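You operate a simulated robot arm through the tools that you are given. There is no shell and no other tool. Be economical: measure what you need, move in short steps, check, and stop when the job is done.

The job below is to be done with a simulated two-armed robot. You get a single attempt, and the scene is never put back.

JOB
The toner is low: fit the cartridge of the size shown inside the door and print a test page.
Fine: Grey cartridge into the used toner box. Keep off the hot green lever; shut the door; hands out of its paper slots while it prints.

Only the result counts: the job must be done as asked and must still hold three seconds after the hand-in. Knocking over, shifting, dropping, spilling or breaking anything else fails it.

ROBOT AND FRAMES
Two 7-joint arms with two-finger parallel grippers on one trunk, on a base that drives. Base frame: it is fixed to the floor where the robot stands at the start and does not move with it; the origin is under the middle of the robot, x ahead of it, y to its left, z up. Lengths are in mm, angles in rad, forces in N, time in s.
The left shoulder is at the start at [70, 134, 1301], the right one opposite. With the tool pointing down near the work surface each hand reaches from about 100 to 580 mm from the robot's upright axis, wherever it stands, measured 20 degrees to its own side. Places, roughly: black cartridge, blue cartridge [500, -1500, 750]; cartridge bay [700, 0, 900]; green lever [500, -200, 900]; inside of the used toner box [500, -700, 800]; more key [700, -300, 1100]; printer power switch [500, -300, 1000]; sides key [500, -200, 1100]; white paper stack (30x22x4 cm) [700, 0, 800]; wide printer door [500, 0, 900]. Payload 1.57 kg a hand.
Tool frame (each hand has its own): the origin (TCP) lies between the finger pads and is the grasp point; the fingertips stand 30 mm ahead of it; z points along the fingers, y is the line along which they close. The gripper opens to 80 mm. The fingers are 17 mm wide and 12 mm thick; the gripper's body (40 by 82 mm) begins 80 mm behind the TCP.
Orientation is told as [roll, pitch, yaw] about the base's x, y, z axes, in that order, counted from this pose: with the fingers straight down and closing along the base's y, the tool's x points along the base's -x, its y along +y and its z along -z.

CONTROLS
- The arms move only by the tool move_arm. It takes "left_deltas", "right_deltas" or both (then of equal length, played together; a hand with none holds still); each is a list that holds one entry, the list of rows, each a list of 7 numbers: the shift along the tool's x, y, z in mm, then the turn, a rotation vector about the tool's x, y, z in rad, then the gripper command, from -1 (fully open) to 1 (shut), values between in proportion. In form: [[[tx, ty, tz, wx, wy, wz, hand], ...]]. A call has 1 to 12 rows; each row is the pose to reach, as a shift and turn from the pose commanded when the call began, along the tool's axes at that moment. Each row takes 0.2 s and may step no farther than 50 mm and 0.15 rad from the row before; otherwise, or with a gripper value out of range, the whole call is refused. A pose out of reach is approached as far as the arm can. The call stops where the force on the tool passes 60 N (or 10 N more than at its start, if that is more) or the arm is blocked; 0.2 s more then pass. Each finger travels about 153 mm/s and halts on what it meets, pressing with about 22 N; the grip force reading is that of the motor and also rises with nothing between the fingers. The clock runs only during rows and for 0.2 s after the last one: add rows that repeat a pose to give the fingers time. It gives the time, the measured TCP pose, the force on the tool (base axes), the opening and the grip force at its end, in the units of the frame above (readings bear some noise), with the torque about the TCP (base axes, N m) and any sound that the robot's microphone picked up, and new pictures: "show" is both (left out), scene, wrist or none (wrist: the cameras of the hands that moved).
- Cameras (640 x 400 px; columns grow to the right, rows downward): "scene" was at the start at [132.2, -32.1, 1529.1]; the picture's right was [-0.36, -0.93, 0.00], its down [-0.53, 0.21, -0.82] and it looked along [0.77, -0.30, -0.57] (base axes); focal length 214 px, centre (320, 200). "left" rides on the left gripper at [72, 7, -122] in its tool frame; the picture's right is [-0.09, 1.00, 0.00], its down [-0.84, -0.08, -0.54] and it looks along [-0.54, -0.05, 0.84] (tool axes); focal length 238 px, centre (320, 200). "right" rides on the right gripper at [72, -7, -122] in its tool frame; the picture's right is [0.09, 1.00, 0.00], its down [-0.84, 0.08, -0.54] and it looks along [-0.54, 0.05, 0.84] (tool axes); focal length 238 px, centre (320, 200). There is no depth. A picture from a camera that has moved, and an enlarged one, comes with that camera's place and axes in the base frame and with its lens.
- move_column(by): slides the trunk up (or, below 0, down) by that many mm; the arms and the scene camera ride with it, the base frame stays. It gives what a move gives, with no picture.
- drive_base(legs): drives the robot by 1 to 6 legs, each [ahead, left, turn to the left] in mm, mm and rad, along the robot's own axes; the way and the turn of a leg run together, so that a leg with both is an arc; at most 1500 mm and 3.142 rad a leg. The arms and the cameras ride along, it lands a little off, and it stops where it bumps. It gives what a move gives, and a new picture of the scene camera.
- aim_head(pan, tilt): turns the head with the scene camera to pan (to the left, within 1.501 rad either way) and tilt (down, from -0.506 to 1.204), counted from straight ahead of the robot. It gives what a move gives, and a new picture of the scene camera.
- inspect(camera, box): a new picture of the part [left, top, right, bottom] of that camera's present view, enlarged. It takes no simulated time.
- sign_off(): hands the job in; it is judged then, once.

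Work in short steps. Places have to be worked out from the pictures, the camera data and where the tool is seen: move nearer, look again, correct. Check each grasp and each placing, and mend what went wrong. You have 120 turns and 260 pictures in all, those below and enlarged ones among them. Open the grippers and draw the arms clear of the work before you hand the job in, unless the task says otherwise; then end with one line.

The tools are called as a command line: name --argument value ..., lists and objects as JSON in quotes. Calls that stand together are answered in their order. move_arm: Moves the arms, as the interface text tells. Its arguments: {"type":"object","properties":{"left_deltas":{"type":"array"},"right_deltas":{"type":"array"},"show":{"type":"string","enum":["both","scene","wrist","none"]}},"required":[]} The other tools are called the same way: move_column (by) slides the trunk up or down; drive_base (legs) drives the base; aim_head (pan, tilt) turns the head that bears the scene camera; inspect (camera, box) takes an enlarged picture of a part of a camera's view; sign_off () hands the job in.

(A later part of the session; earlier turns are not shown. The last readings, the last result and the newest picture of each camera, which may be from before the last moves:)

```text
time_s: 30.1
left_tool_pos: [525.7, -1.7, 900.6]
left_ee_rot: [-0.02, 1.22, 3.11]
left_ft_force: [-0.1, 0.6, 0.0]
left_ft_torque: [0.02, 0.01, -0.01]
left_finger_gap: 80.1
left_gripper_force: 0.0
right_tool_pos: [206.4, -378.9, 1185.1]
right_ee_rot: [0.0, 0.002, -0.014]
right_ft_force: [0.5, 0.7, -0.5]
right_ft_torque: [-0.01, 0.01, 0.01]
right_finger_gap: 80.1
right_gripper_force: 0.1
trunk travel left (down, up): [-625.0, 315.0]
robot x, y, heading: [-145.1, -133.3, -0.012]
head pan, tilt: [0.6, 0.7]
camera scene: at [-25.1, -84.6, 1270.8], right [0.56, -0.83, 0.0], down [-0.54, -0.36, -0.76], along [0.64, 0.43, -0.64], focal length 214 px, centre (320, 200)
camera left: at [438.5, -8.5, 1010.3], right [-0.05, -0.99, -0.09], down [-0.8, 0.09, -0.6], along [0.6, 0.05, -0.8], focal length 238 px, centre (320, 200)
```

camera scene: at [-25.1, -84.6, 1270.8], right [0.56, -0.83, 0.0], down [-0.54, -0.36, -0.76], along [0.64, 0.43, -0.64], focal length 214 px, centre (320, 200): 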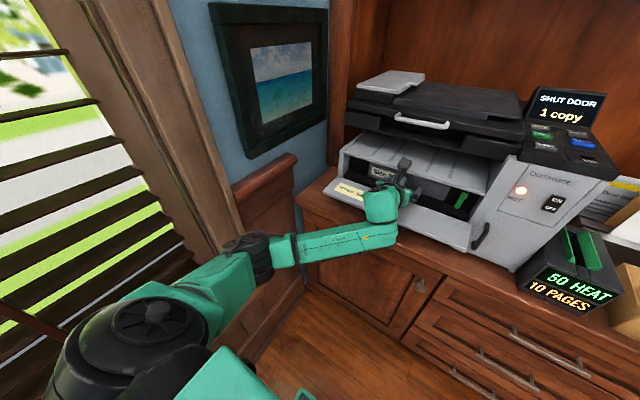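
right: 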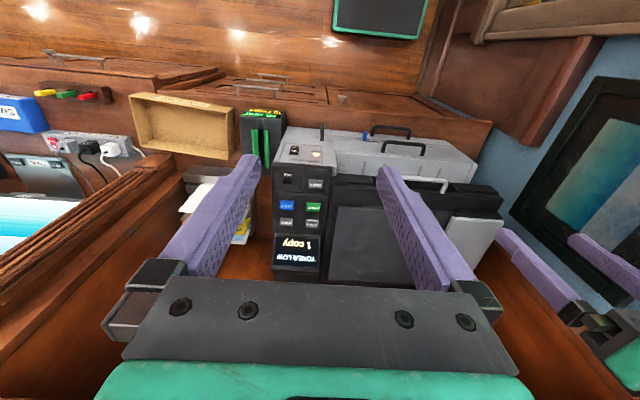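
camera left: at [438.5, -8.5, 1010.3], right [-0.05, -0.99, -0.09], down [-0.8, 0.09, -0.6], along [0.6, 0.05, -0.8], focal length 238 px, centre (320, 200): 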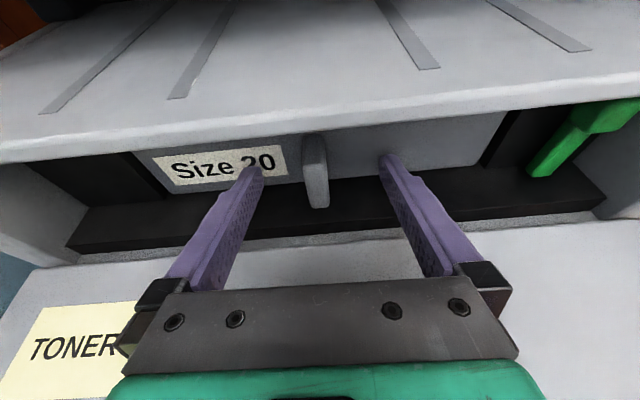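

The tab is between the fingertips. I go 6 mm more and close.

move_arm --left_deltas '[[[2, -1, 6, 0, 0, 0, -1], [2, -1, 6, 0, 0, 0, 0], [2, -1, 6, 0, 0, 0, 1], [2, -1, 6, 0, 0, 0, 1], [2, -1, 6, 0, 0, 0, 1]]]' --show "wrist"

```text
time_s: 31.3
left_tool_pos: [527.1, -1.7, 906.5]
left_ee_rot: [-0.017, 1.23, 3.109]
left_ft_force: [-31.7, 2.0, 1.0]
left_ft_torque: [0.01, -0.15, 0.75]
left_finger_gap: 13.9
left_gripper_force: 21.6
right_tool_pos: [196.4, -377.6, 1187.6]
right_ee_rot: [-0.001, -0.006, -0.013]
right_ft_force: [0.2, 0.0, -0.9]
right_ft_torque: [0.02, -0.04, 0.0]
right_finger_gap: 79.8
right_gripper_force: 0.2
trunk travel left (down, up): [-625.0, 315.0]
robot x, y, heading: [-146.1, -128.7, -0.011]
head pan, tilt: [0.6, 0.7]
camera left: at [438.3, -8.7, 1013.7], right [-0.05, -0.99, -0.09], down [-0.79, 0.09, -0.61], along [0.61, 0.04, -0.79], focal length 238 px, centre (320, 200)
```

left: 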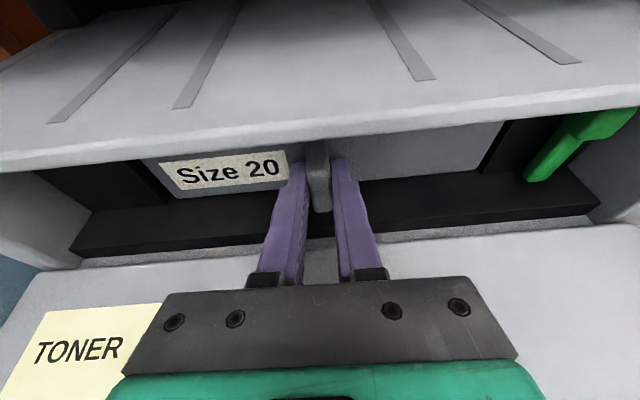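

Gripped (gap 13.9). I pull it straight out 40 mm, watching.

move_arm --left_deltas '[[[-3, 0, -9, 0, 0, 0, 1], [-7, 0, -19, 0, 0, 0, 1], [-10, 0, -28, 0, 0, 0, 1], [-14, 0, -38, 0, 0, 0, 1]]]'

```text
time_s: 32.3
left_tool_pos: [492.9, -1.1, 903.6]
left_ee_rot: [-0.02, 1.226, 3.107]
left_ft_force: [5.0, -0.8, 17.6]
left_ft_torque: [-0.21, -0.53, -0.07]
left_finger_gap: 13.6
left_gripper_force: 22.0
right_tool_pos: [204.4, -378.2, 1186.0]
right_ee_rot: [0.0, 0.002, -0.01]
right_ft_force: [0.2, 0.0, 0.5]
right_ft_torque: [0.0, 0.03, -0.01]
right_finger_gap: 80.2
right_gripper_force: 0.1
trunk travel left (down, up): [-625.0, 315.0]
robot x, y, heading: [-143.3, -137.8, -0.005]
head pan, tilt: [0.6, 0.7]
camera scene: at [-27.7, -84.9, 1271.1], right [0.56, -0.83, 0.0], down [-0.53, -0.36, -0.77], along [0.64, 0.43, -0.64], focal length 214 px, centre (320, 200)
camera left: at [404.4, -7.3, 1011.2], right [-0.05, -0.99, -0.09], down [-0.79, 0.09, -0.6], along [0.61, 0.05, -0.79], focal length 238 px, centre (320, 200)
```

scene: 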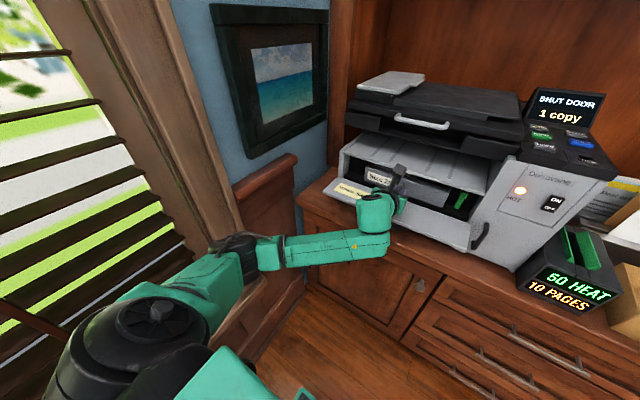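
left: 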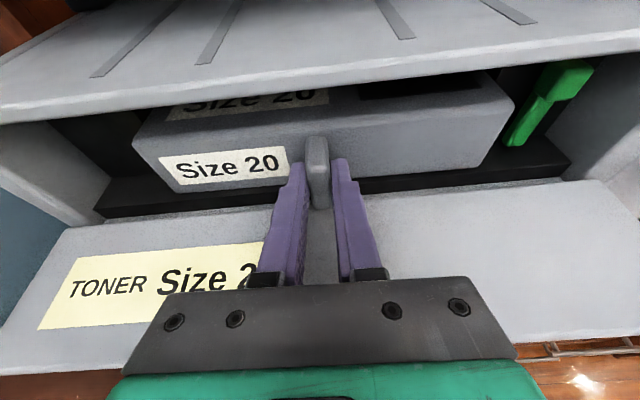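

It slides out. I keep pulling, easing up slightly.

move_arm --left_deltas '[[[0, 0, -14, 0, 0, 0, 1], [-4, 0, -28, 0, 0, 0, 1], [-9, 0, -42, 0, 0, 0, 1], [-14, 0, -56, 0, 0, 0, 1]]]'

```text
time_s: 33.3
left_tool_pos: [437.4, -1.0, 904.6]
left_ee_rot: [-0.022, 1.217, 3.109]
left_ft_force: [0.5, -1.0, 0.2]
left_ft_torque: [0.02, 0.33, -0.01]
left_finger_gap: 13.8
left_gripper_force: 21.9
right_tool_pos: [205.7, -377.0, 1186.2]
right_ee_rot: [0.001, 0.001, -0.012]
right_ft_force: [-0.1, -0.2, 0.4]
right_ft_torque: [-0.01, 0.02, -0.02]
right_finger_gap: 79.9
right_gripper_force: 0.0
trunk travel left (down, up): [-625.0, 315.0]
robot x, y, heading: [-143.3, -130.2, -0.011]
head pan, tilt: [0.6, 0.7]
camera scene: at [-25.1, -83.8, 1270.6], right [0.56, -0.83, 0.0], down [-0.54, -0.36, -0.76], along [0.64, 0.43, -0.64], focal length 214 px, centre (320, 200)
camera left: at [347.7, -7.4, 1013.6], right [-0.05, -0.99, -0.09], down [-0.8, 0.09, -0.6], along [0.6, 0.05, -0.8], focal length 238 px, centre (320, 200)
```

scene: 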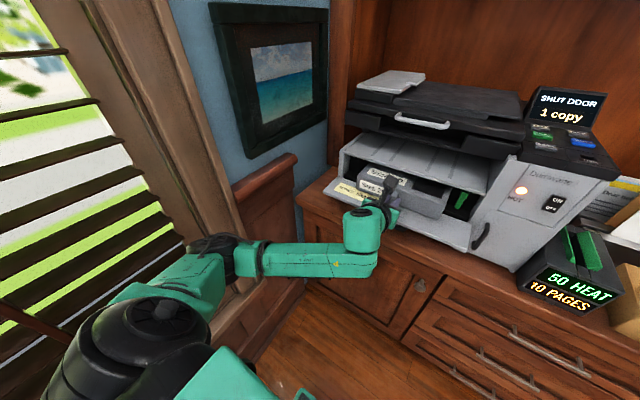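
left: 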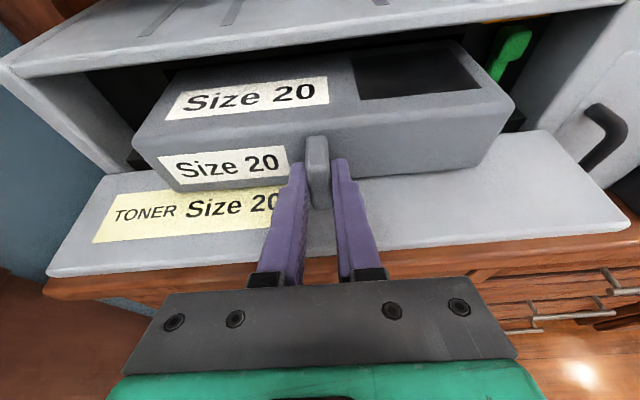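

Coming out well; light load. I pull another 75 mm with a slight rise.

move_arm --left_deltas '[[[-3, 0, -18, 0, 0, 0, 1], [-8, 0, -36, 0, 0, 0, 1], [-12, 0, -54, 0, 0, 0, 1], [-16, 0, -74, 0, 0, 0, 1]]]'

```text
time_s: 34.3
left_tool_pos: [362.6, 0.9, 917.8]
left_ee_rot: [-0.019, 1.219, 3.108]
left_ft_force: [-0.1, -0.2, -3.5]
left_ft_torque: [0.01, 0.36, 0.02]
left_finger_gap: 13.8
left_gripper_force: 22.6
right_tool_pos: [205.9, -377.2, 1186.3]
right_ee_rot: [0.0, 0.001, -0.012]
right_ft_force: [-0.1, 0.6, 0.2]
right_ft_torque: [0.01, 0.01, 0.01]
right_finger_gap: 79.8
right_gripper_force: 0.0
trunk travel left (down, up): [-625.0, 315.0]
robot x, y, heading: [-147.0, -131.4, -0.012]
head pan, tilt: [0.6, 0.7]
camera scene: at [-25.4, -83.9, 1270.8], right [0.56, -0.83, 0.0], down [-0.54, -0.36, -0.76], along [0.64, 0.43, -0.64], focal length 214 px, centre (320, 200)
camera left: at [272.7, -5.3, 1026.0], right [-0.05, -0.99, -0.09], down [-0.79, 0.09, -0.6], along [0.6, 0.05, -0.79], focal length 238 px, centre (320, 200)
```

scene: 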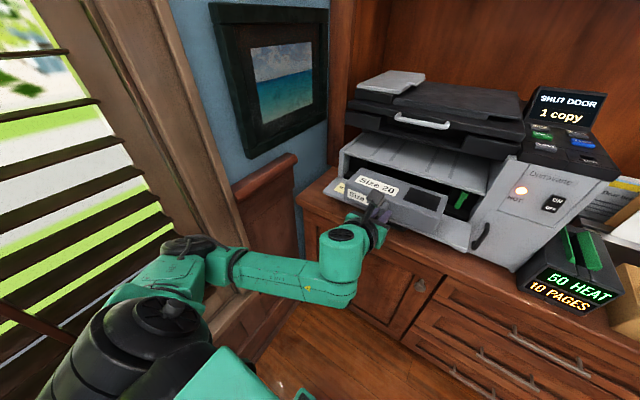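
left: 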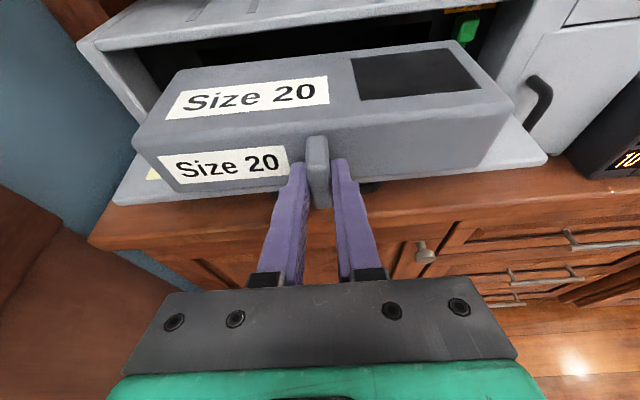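

It's free and hangs level, weighing about 0.35 kg. I draw it back and up, clear of the door, and then drive right.

move_arm --left_deltas '[[[15, 0, -15, 0, 0, 0, 1], [30, 0, -35, 0, 0, 0, 1], [40, 0, -55, 0, 0, 0, 1], [45, 0, -75, 0, 0, 0, 1]]]' --show "none"

aim_head --pan -0.2 --tilt 0.65

drive_base --legs '[[0, -650, 0]]'

```text
time_s: 35.3
left_tool_pos: [338.4, 2.6, 957.2]
left_ee_rot: [-0.019, 1.222, 3.111]
left_ft_force: [-0.1, 0.0, -4.1]
left_ft_torque: [-0.02, 0.35, 0.02]
left_finger_gap: 13.7
left_gripper_force: 21.6
left hand out of reach, approached as far as the arm can: row 3, 4
right_tool_pos: [205.3, -376.8, 1186.1]
right_ee_rot: [0.001, 0.003, -0.012]
right_ft_force: [-1.0, 0.5, -0.4]
right_ft_torque: [0.02, 0.02, -0.01]
right_finger_gap: 79.9
right_gripper_force: 0.0
trunk travel left (down, up): [-625.0, 315.0]
robot x, y, heading: [-142.7, -133.9, -0.01]
head pan, tilt: [0.6, 0.7]
```

```text
time_s: 36.4
left_tool_pos: [338.7, 1.6, 956.6]
left_ee_rot: [-0.019, 1.22, 3.109]
left_ft_force: [-0.2, -0.3, -4.2]
left_ft_torque: [-0.01, 0.32, -0.03]
left_finger_gap: 14.0
left_gripper_force: 22.1
right_tool_pos: [206.2, -377.2, 1184.9]
right_ee_rot: [0.0, 0.004, -0.013]
right_ft_force: [0.3, -0.1, 0.6]
right_ft_torque: [-0.01, 0.0, 0.01]
right_finger_gap: 80.1
right_gripper_force: 0.1
trunk travel left (down, up): [-625.0, 315.0]
robot x, y, heading: [-142.3, -134.6, -0.008]
head pan, tilt: [-0.201, 0.649]
camera scene: at [-10.3, -149.3, 1275.0], right [-0.21, -0.98, 0.0], down [-0.59, 0.13, -0.8], along [0.78, -0.17, -0.61], focal length 214 px, centre (320, 200)
```

scene: 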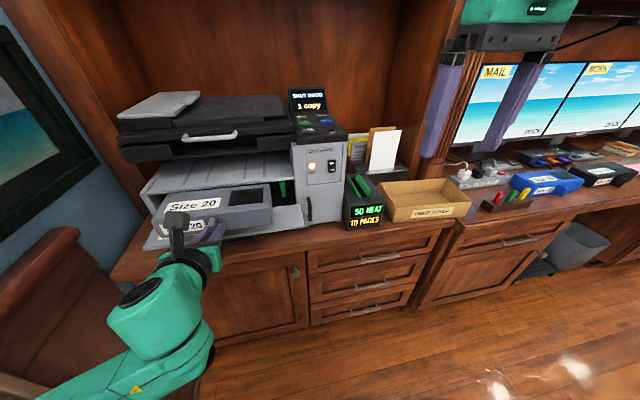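

```text
time_s: 40.0
left_tool_pos: [329.1, -650.0, 956.8]
left_ee_rot: [-0.019, 1.221, 3.094]
left_ft_force: [0.9, 1.0, -4.3]
left_ft_torque: [0.0, 0.36, 0.05]
left_finger_gap: 14.3
left_gripper_force: 21.9
right_tool_pos: [190.0, -1027.2, 1185.7]
right_ee_rot: [-0.001, 0.004, -0.028]
right_ft_force: [-0.3, 0.0, -1.0]
right_ft_torque: [0.0, 0.01, -0.01]
right_finger_gap: 79.9
right_gripper_force: 0.1
trunk travel left (down, up): [-625.0, 315.0]
robot x, y, heading: [-160.4, -776.9, -0.027]
head pan, tilt: [-0.201, 0.649]
camera scene: at [-22.4, -795.4, 1275.0], right [-0.23, -0.97, 0.0], down [-0.59, 0.14, -0.8], along [0.78, -0.18, -0.61], focal length 214 px, centre (320, 200)
```

scene: 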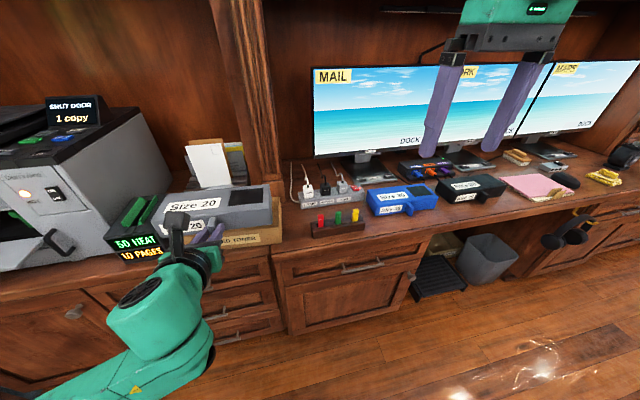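

Estimated box opening: x 480–640, y −505…−805, about 300×160. I look at it with head and wrist camera.

aim_head --pan 0.25 --tilt 0.6

inspect --camera "left" --box '[0, 0, 640, 400]'

```text
time_s: 40.9
left_tool_pos: [328.9, -648.8, 956.6]
left_ee_rot: [-0.02, 1.222, 3.093]
left_ft_force: [-0.3, 0.0, -2.8]
left_ft_torque: [0.03, 0.31, 0.03]
left_finger_gap: 13.5
left_gripper_force: 21.9
right_tool_pos: [189.6, -1026.8, 1186.1]
right_ee_rot: [0.0, 0.004, -0.028]
right_ft_force: [-0.4, -0.2, -0.6]
right_ft_torque: [0.0, -0.01, 0.02]
right_finger_gap: 79.7
right_gripper_force: 0.0
trunk travel left (down, up): [-625.0, 315.0]
robot x, y, heading: [-158.0, -776.0, -0.028]
head pan, tilt: [0.25, 0.6]
camera scene: at [-20.8, -756.4, 1279.3], right [0.22, -0.98, 0.0], down [-0.55, -0.12, -0.82], along [0.8, 0.18, -0.57], focal length 214 px, centre (320, 200)
```

scene: 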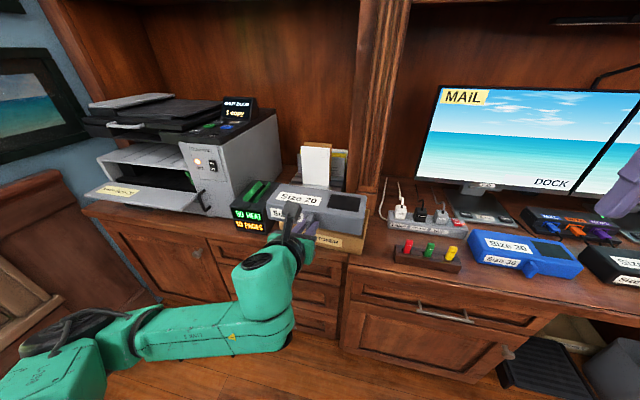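

```text
1.00 times, centred on (320, 200) of left (not enlarged: the box is as wide or as high as the picture)
camera zoom: at [240.5, -654.7, 1065.2], right [-0.06, -0.99, -0.09], down [-0.79, 0.11, -0.6], along [0.6, 0.04, -0.8], focal length 238 px, centre (320, 200)
```

zoom: 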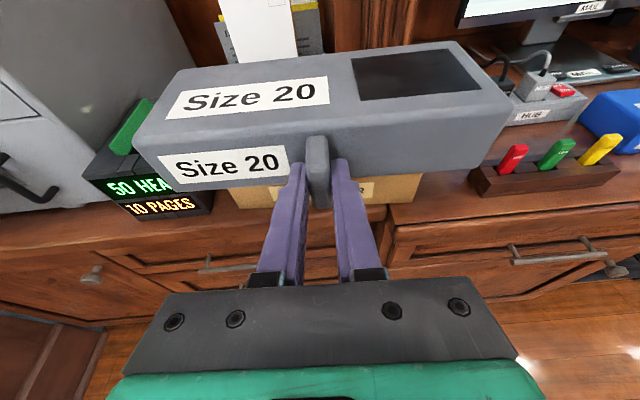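

Box front seems to span y −504…−787. I enlarge the scene around it for the top rim.

inspect --camera "scene" --box '[230, 160, 390, 260]'

```text
4.00 times, centred on (310, 210) of scene
camera zoom: at [-20.8, -756.4, 1279.3], right [0.22, -0.98, 0.0], down [-0.55, -0.12, -0.82], along [0.8, 0.18, -0.57], focal length 858 px, centre (360, 160)
```

zoom: 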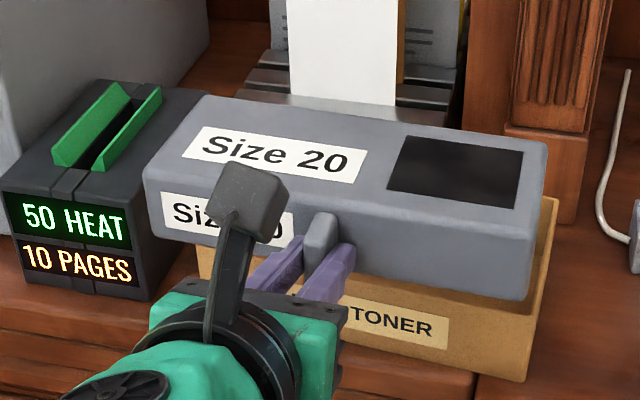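

Box rim z≈838, interior x 460–630, y −515…−780; cartridge 236×105×55, centred on the tab. I move it over the box at present height, keeping level travel.

move_arm --left_deltas '[[[13, -2, 36, 0, 0, 0, 1], [26, -4, 72, 0, 0, 0, 1], [39, -7, 108, 0, 0, 0, 1], [51, -10, 141, 0, 0, 0, 1], [51, -10, 141, 0, -0.13, 0, 1], [51, -10, 141, 0, -0.26, 0, 1], [51, -10, 141, 0, -0.39, 0, 1], [51, -10, 141, 0, -0.52, 0, 1]]]'

```text
time_s: 42.7
left_tool_pos: [478.5, -644.8, 956.5]
left_ee_rot: [-0.009, 0.697, 3.104]
left_ft_force: [0.7, 0.0, -3.5]
left_ft_torque: [0.06, 0.3, -0.01]
left_finger_gap: 13.9
left_gripper_force: 21.7
right_tool_pos: [190.3, -1027.8, 1185.0]
right_ee_rot: [0.001, 0.003, -0.028]
right_ft_force: [0.2, 0.3, 0.1]
right_ft_torque: [0.01, -0.02, 0.01]
right_finger_gap: 80.0
right_gripper_force: 0.0
trunk travel left (down, up): [-625.0, 315.0]
robot x, y, heading: [-158.9, -776.6, -0.025]
head pan, tilt: [0.25, 0.6]
camera scene: at [-20.4, -757.0, 1279.2], right [0.22, -0.98, 0.0], down [-0.55, -0.12, -0.82], along [0.8, 0.18, -0.57], focal length 214 px, centre (320, 200)
camera left: at [457.0, -651.8, 1095.7], right [-0.1, -0.99, -0.07], down [-0.99, 0.11, -0.12], along [0.13, 0.05, -0.99], focal length 238 px, centre (320, 200)
```

scene: 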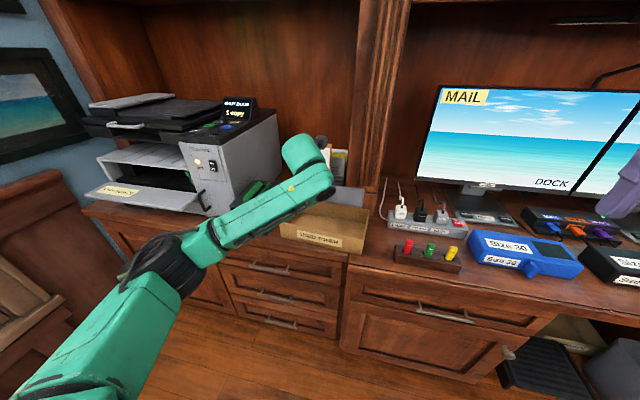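
left: 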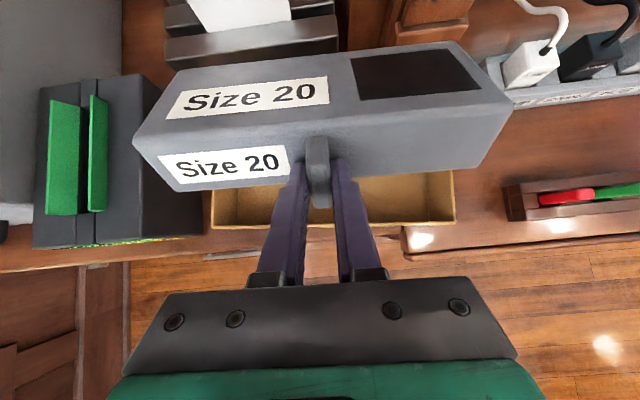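

Box and cartridge are aligned within a few mm; I trim yaw by −0.05 and lower 75 mm.

move_arm --left_deltas '[[[-13, 0, 15, -0.016, 0, 0.019, 1], [-26, 0, 31, -0.032, 0, 0.038, 1], [-38, 0, 45, -0.032, 0, 0.038, 1], [-48, 0, 58, -0.032, 0, 0.038, 1]]]'

```text
time_s: 43.7
left_tool_pos: [480.3, -643.7, 881.3]
left_ee_rot: [-0.009, 0.699, 3.056]
left_ft_force: [0.7, -0.1, -4.2]
left_ft_torque: [-0.03, 0.29, 0.03]
left_finger_gap: 13.9
left_gripper_force: 21.6
right_tool_pos: [191.0, -1027.3, 1185.8]
right_ee_rot: [0.001, 0.004, -0.029]
right_ft_force: [0.2, -0.7, -0.1]
right_ft_torque: [0.04, 0.03, 0.01]
right_finger_gap: 80.0
right_gripper_force: 0.1
trunk travel left (down, up): [-625.0, 315.0]
robot x, y, heading: [-156.0, -774.0, -0.025]
head pan, tilt: [0.25, 0.6]
camera scene: at [-20.2, -756.3, 1279.2], right [0.22, -0.98, 0.0], down [-0.55, -0.13, -0.82], along [0.8, 0.18, -0.57], focal length 214 px, centre (320, 200)
camera left: at [456.6, -649.9, 1020.5], right [-0.15, -0.99, -0.07], down [-0.98, 0.16, -0.12], along [0.13, 0.05, -0.99], focal length 238 px, centre (320, 200)
```

scene: 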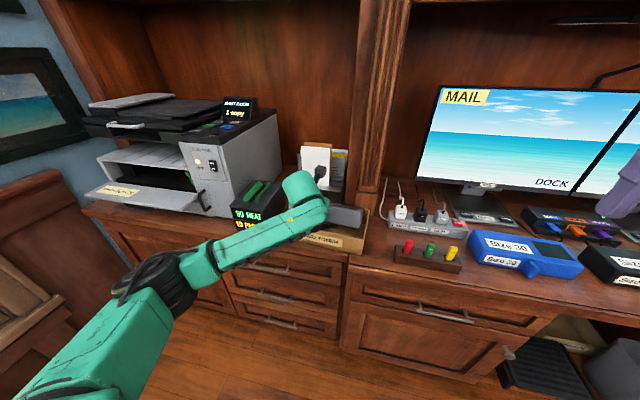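
left: 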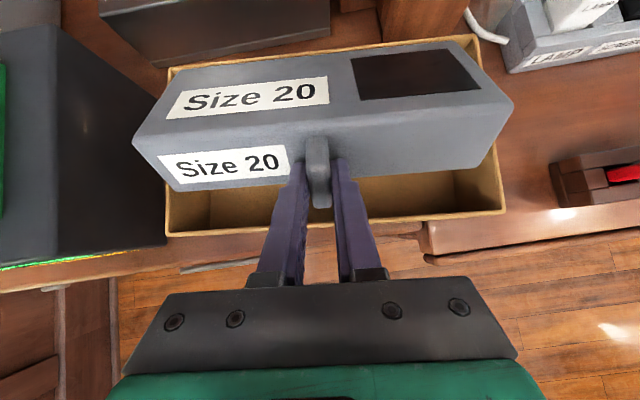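

Slight trim: 6 mm right and 8 mm back; then lower until the far edge touches the box floor.

move_arm --left_deltas '[[[-6, 6, -5, 0, 0, 0, 1], [-13, 6, 3, 0, 0, 0, 1], [-20, 6, 12, 0, 0, 0, 1], [-26, 6, 20, 0, 0, 0, 1]]]'

```text
time_s: 44.7
left_tool_pos: [470.2, -649.5, 853.4]
left_ee_rot: [-0.01, 0.708, 3.054]
left_ft_force: [-4.6, 0.8, 9.8]
left_ft_torque: [-0.4, -0.59, -0.02]
left_finger_gap: 13.7
left_gripper_force: 22.0
right_tool_pos: [186.5, -1026.9, 1186.6]
right_ee_rot: [0.001, 0.0, -0.028]
right_ft_force: [0.5, 0.5, 0.9]
right_ft_torque: [0.0, -0.01, 0.01]
right_finger_gap: 80.0
right_gripper_force: 0.1
trunk travel left (down, up): [-625.0, 315.0]
robot x, y, heading: [-159.4, -773.3, -0.028]
head pan, tilt: [0.25, 0.6]
camera scene: at [-24.7, -756.6, 1280.0], right [0.22, -0.98, 0.0], down [-0.55, -0.12, -0.83], along [0.81, 0.18, -0.56], focal length 214 px, centre (320, 200)
camera left: at [446.5, -655.2, 992.1], right [-0.15, -0.99, -0.07], down [-0.98, 0.16, -0.13], along [0.14, 0.04, -0.99], focal length 238 px, centre (320, 200)
```

scene: 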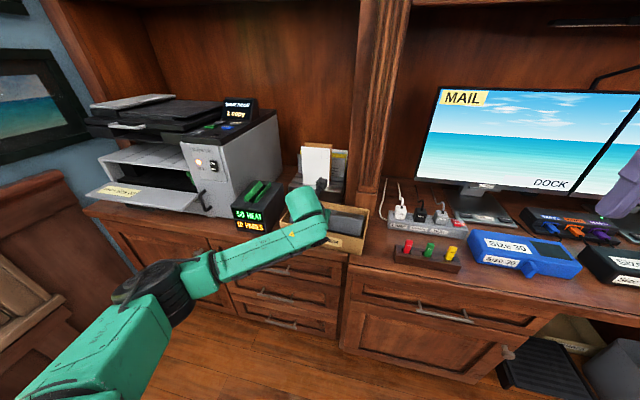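
left: 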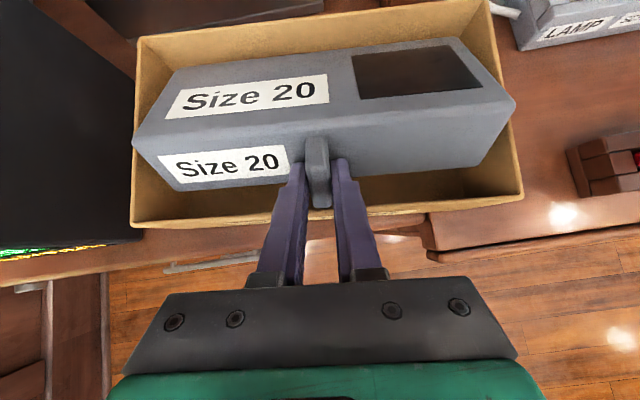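

It's inside and touching the floor. I ease up 3 mm, release, and draw back along the fingers.

move_arm --left_deltas '[[[2, 0, -2, 0, 0, 0, 1], [2, 0, -2, 0, 0, 0, 0.4], [2, 0, -2, 0, 0, 0, 0.2], [4, 0, -25, 0, 0, 0, 0.2], [8, 0, -60, 0, 0, 0, 0.2], [12, 0, -95, 0, 0, 0, 0.2]]]'

```text
time_s: 46.1
left_tool_pos: [420.5, -644.5, 931.7]
left_ee_rot: [-0.011, 0.7, 3.055]
left_ft_force: [0.3, 0.3, 0.9]
left_ft_torque: [-0.01, 0.0, 0.0]
left_finger_gap: 32.2
left_gripper_force: 0.2
right_tool_pos: [190.1, -1027.0, 1186.5]
right_ee_rot: [0.0, 0.001, -0.029]
right_ft_force: [-0.1, 0.7, 0.2]
right_ft_torque: [0.0, 0.02, -0.01]
right_finger_gap: 80.1
right_gripper_force: 0.0
trunk travel left (down, up): [-625.0, 315.0]
robot x, y, heading: [-155.6, -772.4, -0.023]
head pan, tilt: [0.25, 0.6]
camera scene: at [-22.4, -756.7, 1279.5], right [0.22, -0.98, 0.0], down [-0.55, -0.12, -0.83], along [0.81, 0.18, -0.56], focal length 214 px, centre (320, 200)
camera left: at [397.0, -650.1, 1070.2], right [-0.15, -0.99, -0.07], down [-0.98, 0.16, -0.12], along [0.13, 0.05, -0.99], focal length 238 px, centre (320, 200)
```

scene: 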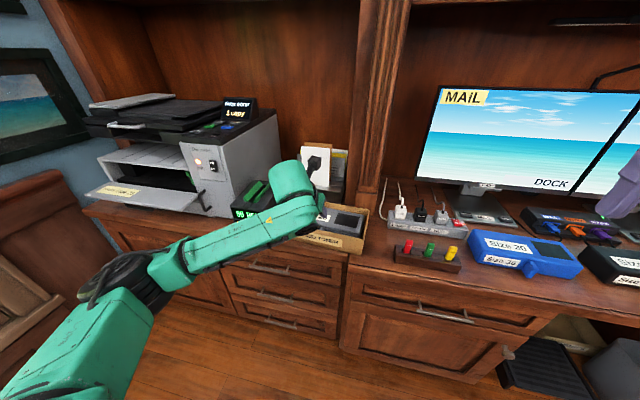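
left: 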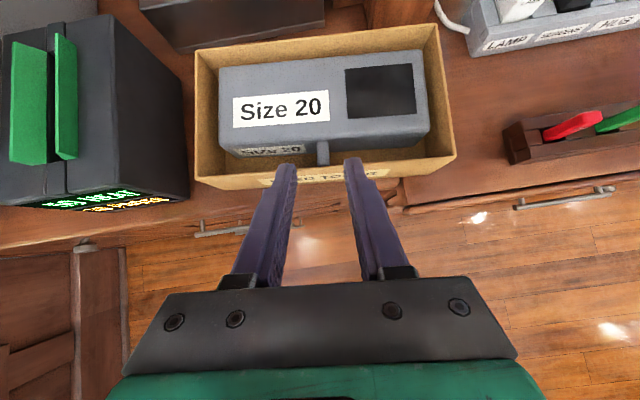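

The grey cartridge lies in the box. I retract the hand, level its pitch back to 20°, and drive right towards the black cartridge.

move_arm --left_deltas '[[[-10, 0, -20, 0, 0, 0, 0.2], [-25, 0, -35, 0, 0.1, 0, 0], [-40, 0, -46, 0, 0.23, 0, -1], [-40, 0, -46, 0, 0.36, 0, -1], [-40, 0, -46, 0, 0.49, 0, -1], [-40, 0, -46, 0, 0.52, 0, -1]]]' --show "none"

aim_head --pan 0.0 --tilt 0.6

drive_base --legs '[[0, -890, 0.02]]'

inspect --camera "left" --box '[0, 0, 640, 400]'

```text
time_s: 47.5
left_tool_pos: [357.9, -641.1, 940.9]
left_ee_rot: [-0.016, 1.218, 3.043]
left_ft_force: [0.3, -0.3, 0.1]
left_ft_torque: [0.02, -0.03, -0.01]
left_finger_gap: 80.0
left_gripper_force: 0.0
right_tool_pos: [190.6, -1028.3, 1184.6]
right_ee_rot: [0.0, 0.002, -0.027]
right_ft_force: [-0.1, -0.4, -0.7]
right_ft_torque: [-0.01, -0.04, 0.02]
right_finger_gap: 80.2
right_gripper_force: 0.0
trunk travel left (down, up): [-625.0, 315.0]
robot x, y, heading: [-159.2, -770.3, -0.028]
head pan, tilt: [0.25, 0.6]
```

```text
time_s: 48.3
left_tool_pos: [358.2, -640.3, 940.6]
left_ee_rot: [-0.02, 1.22, 3.045]
left_ft_force: [0.2, 0.2, -0.4]
left_ft_torque: [0.0, 0.01, 0.03]
left_finger_gap: 79.9
left_gripper_force: 0.1
right_tool_pos: [189.6, -1027.4, 1185.4]
right_ee_rot: [0.001, 0.002, -0.027]
right_ft_force: [0.6, -0.4, -0.1]
right_ft_torque: [0.01, 0.0, 0.0]
right_finger_gap: 80.1
right_gripper_force: 0.0
trunk travel left (down, up): [-625.0, 315.0]
robot x, y, heading: [-156.3, -776.6, -0.024]
head pan, tilt: [0.0, 0.6]
camera scene: at [-19.5, -778.4, 1279.4], right [-0.03, -1.0, 0.0], down [-0.56, 0.01, -0.83], along [0.82, -0.02, -0.57], focal length 214 px, centre (320, 200)
```

scene: 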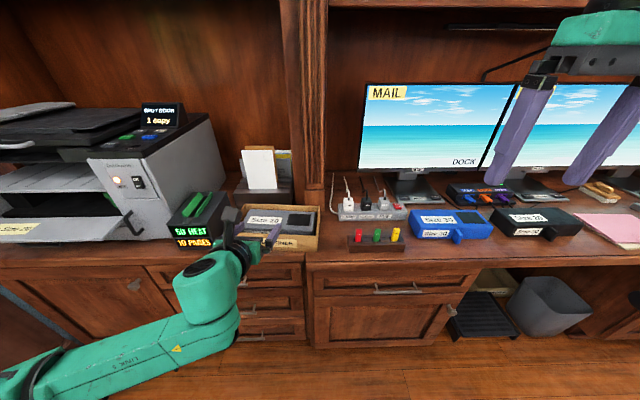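

```text
time_s: 53.0
left_tool_pos: [339.3, -1531.9, 939.7]
left_ee_rot: [-0.018, 1.221, 3.056]
left_ft_force: [-0.5, -0.2, -0.7]
left_ft_torque: [0.01, 0.01, -0.01]
left_finger_gap: 79.9
left_gripper_force: 0.1
right_tool_pos: [175.3, -1920.6, 1185.8]
right_ee_rot: [0.0, 0.003, -0.015]
right_ft_force: [-1.0, -1.1, -0.1]
right_ft_torque: [0.03, -0.03, -0.02]
right_finger_gap: 80.0
right_gripper_force: 0.1
trunk travel left (down, up): [-625.0, 315.0]
robot x, y, heading: [-175.8, -1672.6, -0.013]
head pan, tilt: [0.0, 0.6]
camera scene: at [-37.6, -1674.3, 1279.4], right [-0.01, -1.0, 0.0], down [-0.56, 0.01, -0.82], along [0.82, -0.01, -0.57], focal length 214 px, centre (320, 200)
```

scene: 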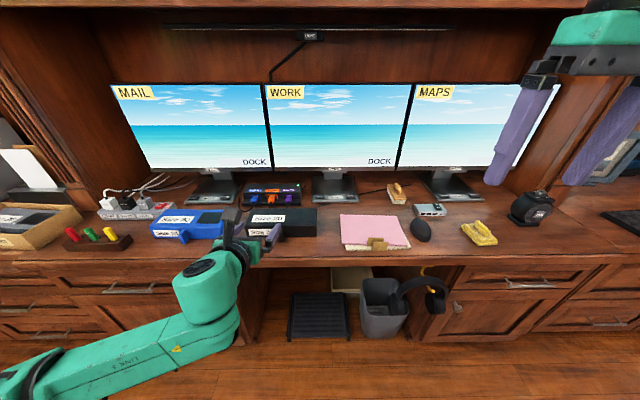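

```text
1.00 times, centred on (320, 200) of left (not enlarged: the box is as wide or as high as the picture)
camera zoom: at [250.6, -1533.5, 1048.5], right [-0.1, -0.99, -0.09], down [-0.79, 0.14, -0.6], along [0.61, 0.01, -0.8], focal length 238 px, centre (320, 200)
```

zoom: 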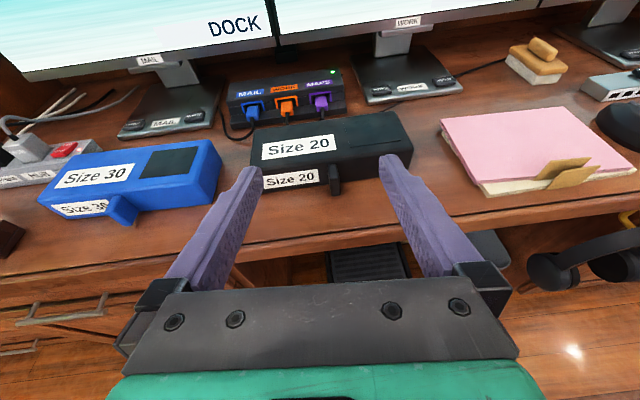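

Black "Size 20": tab at about [493, −1556, 778], face x≈510, aligned with base axes. I move to a pre-grasp pose, correcting yaw by +0.085.

move_arm --left_deltas '[[[-27, 4, 34, 0.03, 0, -0.01, -1], [-55, 8, 69, 0.06, 0, -0.02, -1], [-82, 12, 103, 0.08, 0, -0.029, -1], [-109, 17, 138, 0.08, 0, -0.029, -1]]]'

```text
time_s: 54.0
left_tool_pos: [431.6, -1555.1, 787.6]
left_ee_rot: [-0.02, 1.22, 3.139]
left_ft_force: [-0.3, 0.9, -0.5]
left_ft_torque: [0.01, 0.0, -0.02]
left_finger_gap: 80.1
left_gripper_force: 0.2
right_tool_pos: [175.3, -1920.3, 1184.7]
right_ee_rot: [0.0, 0.002, -0.015]
right_ft_force: [0.3, -0.2, 0.7]
right_ft_torque: [0.03, 0.06, -0.01]
right_finger_gap: 79.8
right_gripper_force: 0.0
trunk travel left (down, up): [-625.0, 315.0]
robot x, y, heading: [-176.4, -1671.7, -0.01]
head pan, tilt: [0.0, 0.6]
camera scene: at [-36.4, -1674.7, 1279.3], right [-0.01, -1.0, 0.0], down [-0.57, 0.01, -0.82], along [0.82, -0.01, -0.57], focal length 214 px, centre (320, 200)
camera left: at [343.6, -1564.9, 894.6], right [-0.01, -1.0, -0.09], down [-0.8, 0.07, -0.6], along [0.6, 0.07, -0.8], focal length 238 px, centre (320, 200)
```

scene: 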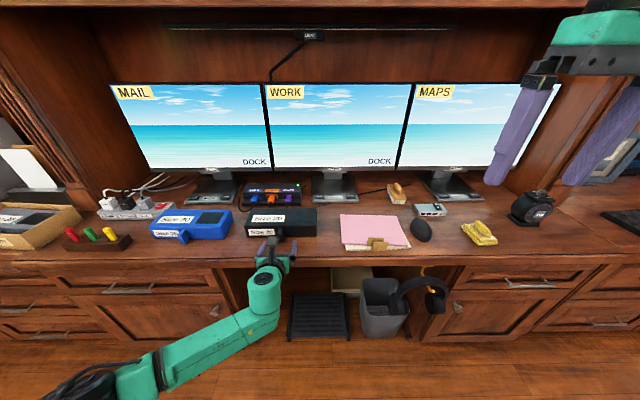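
left: 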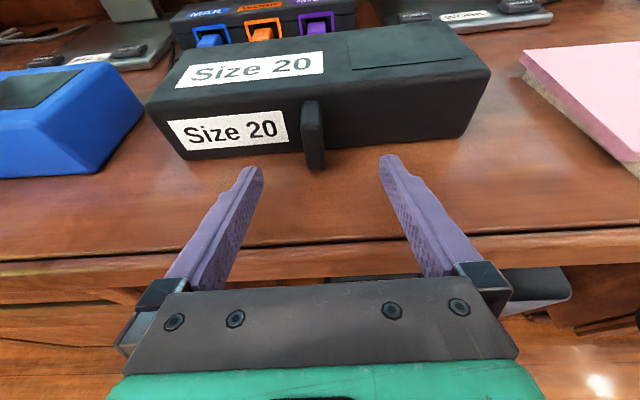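

Tab at y≈−1551. I advance 44 mm and close.

move_arm --left_deltas '[[[6, -4, 22, 0, 0, 0, -1], [12, -4, 44, 0, 0, 0, -1], [12, -4, 44, 0, 0, 0, 0], [12, -4, 44, 0, 0, 0, 1], [12, -4, 44, 0, 0, 0, 1], [12, -4, 44, 0, 0, 0, 1]]]'

```text
time_s: 55.4
left_tool_pos: [476.1, -1550.3, 786.1]
left_ee_rot: [-0.018, 1.22, 3.14]
left_ft_force: [-0.2, -0.6, -0.4]
left_ft_torque: [-0.32, -0.03, -0.2]
left_finger_gap: 13.8
left_gripper_force: 22.3
right_tool_pos: [173.7, -1920.0, 1185.8]
right_ee_rot: [0.0, 0.002, -0.016]
right_ft_force: [0.5, -1.0, 0.1]
right_ft_torque: [0.0, 0.03, 0.0]
right_finger_gap: 79.9
right_gripper_force: 0.1
trunk travel left (down, up): [-625.0, 315.0]
robot x, y, heading: [-176.5, -1671.0, -0.015]
head pan, tilt: [0.0, 0.6]
camera scene: at [-37.6, -1674.5, 1279.4], right [-0.01, -1.0, 0.0], down [-0.56, 0.01, -0.82], along [0.82, -0.01, -0.57], focal length 214 px, centre (320, 200)
camera left: at [388.3, -1559.6, 894.3], right [-0.01, -1.0, -0.09], down [-0.8, 0.07, -0.6], along [0.6, 0.07, -0.8], focal length 238 px, centre (320, 200)
```

scene: 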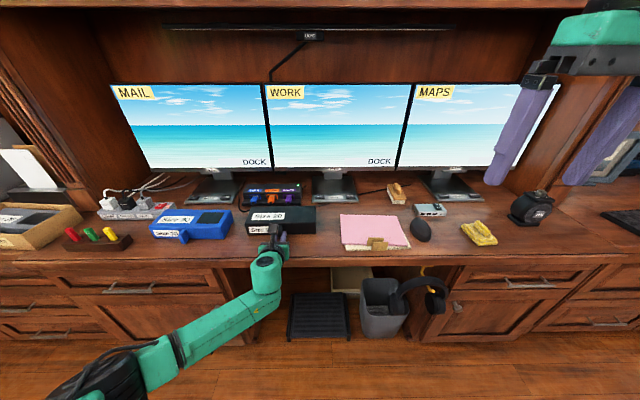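
left: 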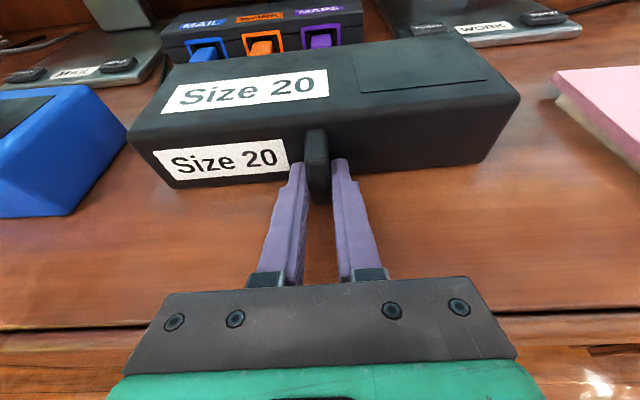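

Firm grip, same geometry as before. I lift straight up, then back, to about [360, −1550, 955].

move_arm --left_deltas '[[[9, 0, -3, 0, 0, 0, 1], [19, 0, -7, 0, 0, 0, 1], [42, 0, -15, 0, 0, 0, 1], [68, 0, -46, 0, 0, 0, 1], [91, 0, -86, 0, 0, 0, 1], [112, 0, -131, 0, 0, 0, 1], [123, 0, -162, 0, 0, 0, 1]]]'

```text
time_s: 57.0
left_tool_pos: [365.8, -1551.8, 954.9]
left_ee_rot: [-0.023, 1.221, 3.137]
left_ft_force: [0.1, 0.2, -4.9]
left_ft_torque: [-0.03, 0.32, 0.0]
left_finger_gap: 13.8
left_gripper_force: 22.2
right_tool_pos: [174.8, -1920.2, 1185.3]
right_ee_rot: [-0.002, 0.002, -0.015]
right_ft_force: [0.0, 0.2, 0.8]
right_ft_torque: [0.02, -0.04, 0.03]
right_finger_gap: 80.0
right_gripper_force: 0.0
trunk travel left (down, up): [-625.0, 315.0]
robot x, y, heading: [-175.8, -1674.2, -0.013]
head pan, tilt: [0.0, 0.6]
camera scene: at [-37.6, -1674.2, 1279.4], right [-0.01, -1.0, 0.0], down [-0.56, 0.01, -0.82], along [0.82, -0.01, -0.57], focal length 214 px, centre (320, 200)
camera left: at [278.1, -1562.2, 1063.5], right [-0.01, -1.0, -0.09], down [-0.8, 0.07, -0.6], along [0.6, 0.07, -0.8], focal length 238 px, centre (320, 200)
```

scene: 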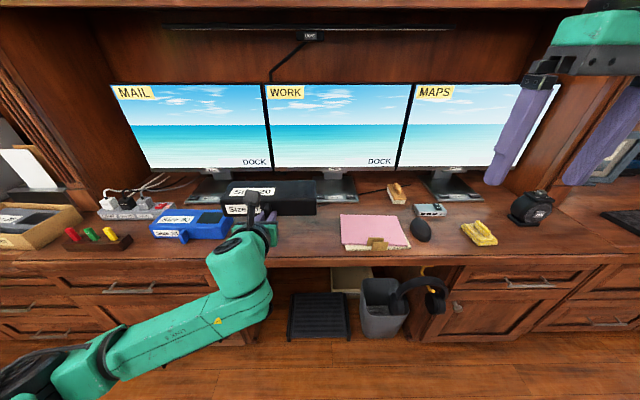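
left: 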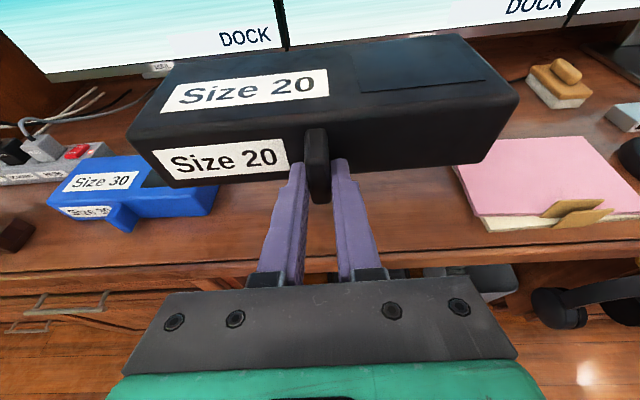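

I back off 50 mm and drive left to the printer in front of the bay.

drive_base --legs '[[-50, 0, 0.013], [0, 1450, 0], [0, 95, 0]]'

aim_head --pan 0.5 --tilt 0.65

inspect --camera "left" --box '[0, 0, 640, 400]'

```text
time_s: 65.7
left_tool_pos: [321.8, 40.7, 954.6]
left_ee_rot: [-0.02, 1.22, -3.139]
left_ft_force: [-0.6, 0.0, -4.6]
left_ft_torque: [0.0, 0.31, -0.03]
left_finger_gap: 13.7
left_gripper_force: 21.8
right_tool_pos: [132.6, -327.9, 1186.1]
right_ee_rot: [0.0, 0.004, -0.01]
right_ft_force: [-0.8, -0.2, 0.1]
right_ft_torque: [-0.01, -0.02, -0.02]
right_finger_gap: 79.9
right_gripper_force: 0.0
trunk travel left (down, up): [-625.0, 315.0]
robot x, y, heading: [-220.2, -83.1, -0.009]
head pan, tilt: [0.0, 0.6]
camera scene: at [-81.3, -82.9, 1279.3], right [-0.01, -1.0, 0.0], down [-0.57, 0.01, -0.82], along [0.82, -0.01, -0.57], focal length 214 px, centre (320, 200)
```

scene: 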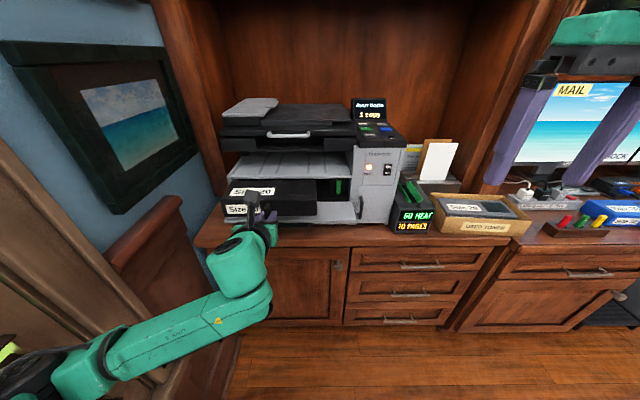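

```text
time_s: 66.6
left_tool_pos: [320.8, 40.4, 955.1]
left_ee_rot: [-0.021, 1.218, -3.139]
left_ft_force: [-0.1, -0.5, -4.2]
left_ft_torque: [0.02, 0.29, 0.01]
left_finger_gap: 13.7
left_gripper_force: 21.7
right_tool_pos: [132.4, -328.9, 1185.6]
right_ee_rot: [0.001, 0.003, -0.011]
right_ft_force: [-0.6, -0.7, -0.1]
right_ft_torque: [0.01, 0.0, -0.04]
right_finger_gap: 80.0
right_gripper_force: 0.0
trunk travel left (down, up): [-625.0, 315.0]
robot x, y, heading: [-218.7, -80.6, -0.01]
head pan, tilt: [0.499, 0.649]
camera scene: at [-93.0, -41.5, 1275.0], right [0.47, -0.88, 0.0], down [-0.53, -0.28, -0.8], along [0.7, 0.37, -0.61], focal length 214 px, centre (320, 200)
```

scene: 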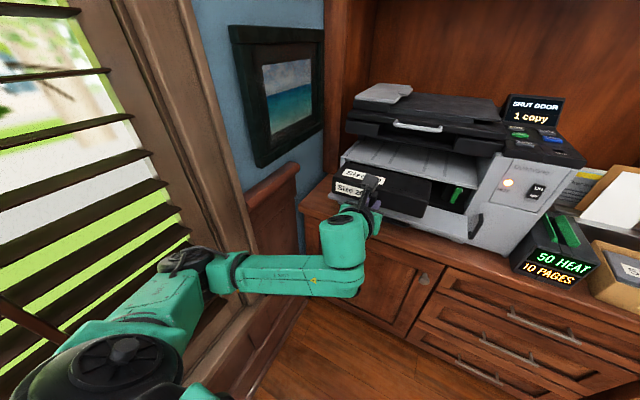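

```text
1.00 times, centred on (320, 200) of left (not enlarged: the box is as wide or as high as the picture)
camera zoom: at [234.1, 30.5, 1063.0], right [-0.01, -1.0, -0.09], down [-0.8, 0.06, -0.6], along [0.6, 0.07, -0.8], focal length 238 px, centre (320, 200)
```

zoom: 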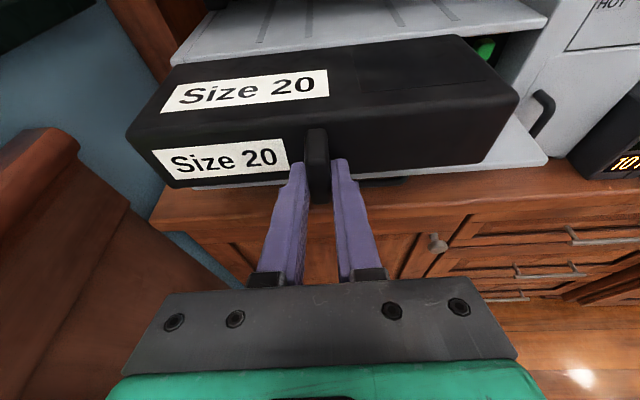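

I'm 42 mm too far left; I correct by driving right 45 and forward 60.

drive_base --legs '[[0, -45, 0.01], [55, 0, 0]]'

inspect --camera "scene" --box '[310, 130, 490, 250]'

```text
time_s: 68.2
left_tool_pos: [374.7, 0.8, 951.6]
left_ee_rot: [-0.024, 1.209, -3.134]
left_ft_force: [-0.2, -0.7, -3.6]
left_ft_torque: [0.02, 0.33, -0.01]
left_finger_gap: 13.7
left_gripper_force: 22.0
right_tool_pos: [192.2, -368.9, 1185.2]
right_ee_rot: [0.001, 0.008, -0.001]
right_ft_force: [0.2, -0.8, -0.3]
right_ft_torque: [-0.01, -0.01, -0.03]
right_finger_gap: 79.9
right_gripper_force: 0.1
trunk travel left (down, up): [-625.0, 315.0]
robot x, y, heading: [-164.8, -124.7, 0.001]
head pan, tilt: [0.499, 0.649]
stopped in leg 2: the force on the tool passed its limit at 77 N (the readings are from after the stop); the commanded pose is now the measured one
camera scene: at [-36.6, -83.8, 1274.8], right [0.48, -0.88, 0.0], down [-0.53, -0.29, -0.8], along [0.7, 0.38, -0.61], focal length 214 px, centre (320, 200)
```

scene: 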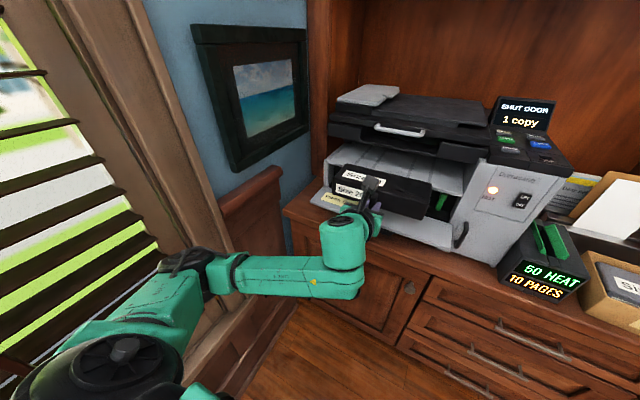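

```text
3.33 times, centred on (400, 190) of scene
camera zoom: at [-36.6, -83.8, 1274.8], right [0.48, -0.88, 0.0], down [-0.53, -0.29, -0.8], along [0.7, 0.38, -0.61], focal length 715 px, centre (53, 233)
```

zoom: 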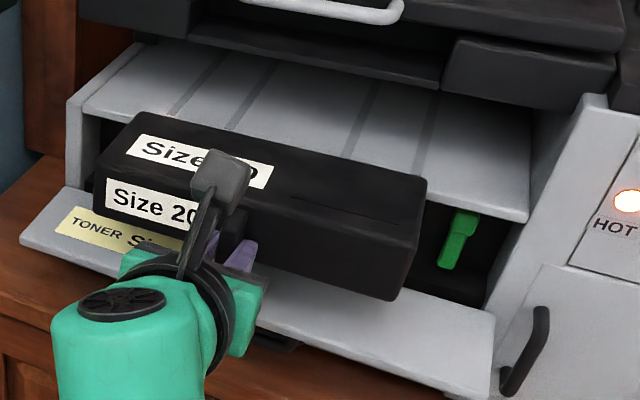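

The cartridge's rear touched the printer lip. I back the arm off 25 mm and check the grip.

move_arm --left_deltas '[[[-4, 0, -12, 0, 0, 0, 1], [-8, 0, -24, 0, 0, 0, 1]]]'

```text
time_s: 68.8
left_tool_pos: [347.6, 3.3, 953.6]
left_ee_rot: [-0.023, 1.213, -3.131]
left_ft_force: [0.6, -0.5, -3.8]
left_ft_torque: [0.0, 0.32, 0.02]
left_finger_gap: 13.7
left_gripper_force: 21.9
right_tool_pos: [190.2, -367.6, 1185.6]
right_ee_rot: [0.0, 0.006, -0.003]
right_ft_force: [-0.5, 0.4, 0.3]
right_ft_torque: [0.03, 0.02, 0.04]
right_finger_gap: 79.9
right_gripper_force: 0.0
trunk travel left (down, up): [-625.0, 315.0]
robot x, y, heading: [-166.7, -123.3, -0.001]
head pan, tilt: [0.499, 0.649]
camera scene: at [-38.5, -83.2, 1275.1], right [0.48, -0.88, 0.0], down [-0.53, -0.29, -0.8], along [0.7, 0.38, -0.6], focal length 214 px, centre (320, 200)
camera left: at [260.7, -8.2, 1063.0], right [0.0, -1.0, -0.09], down [-0.8, 0.06, -0.59], along [0.6, 0.08, -0.8], focal length 238 px, centre (320, 200)
```

scene: 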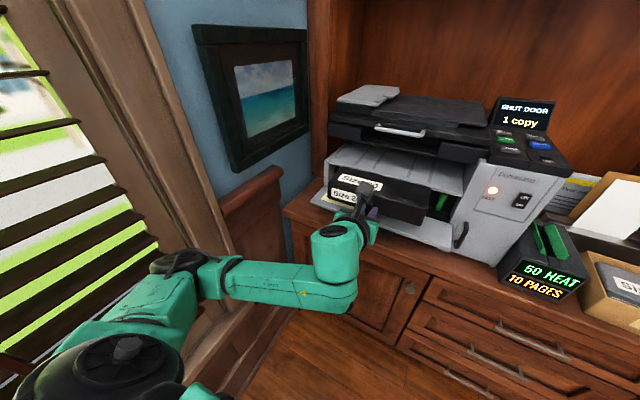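
left: 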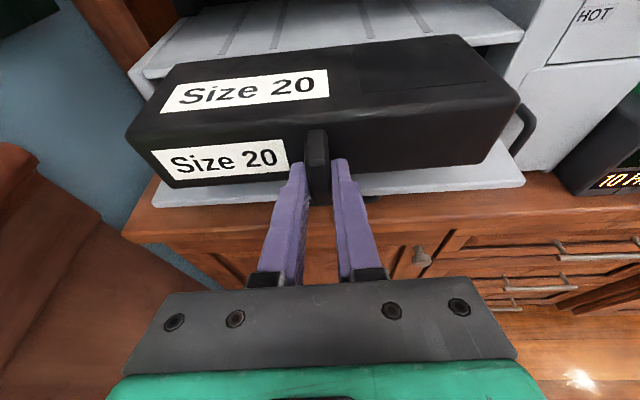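

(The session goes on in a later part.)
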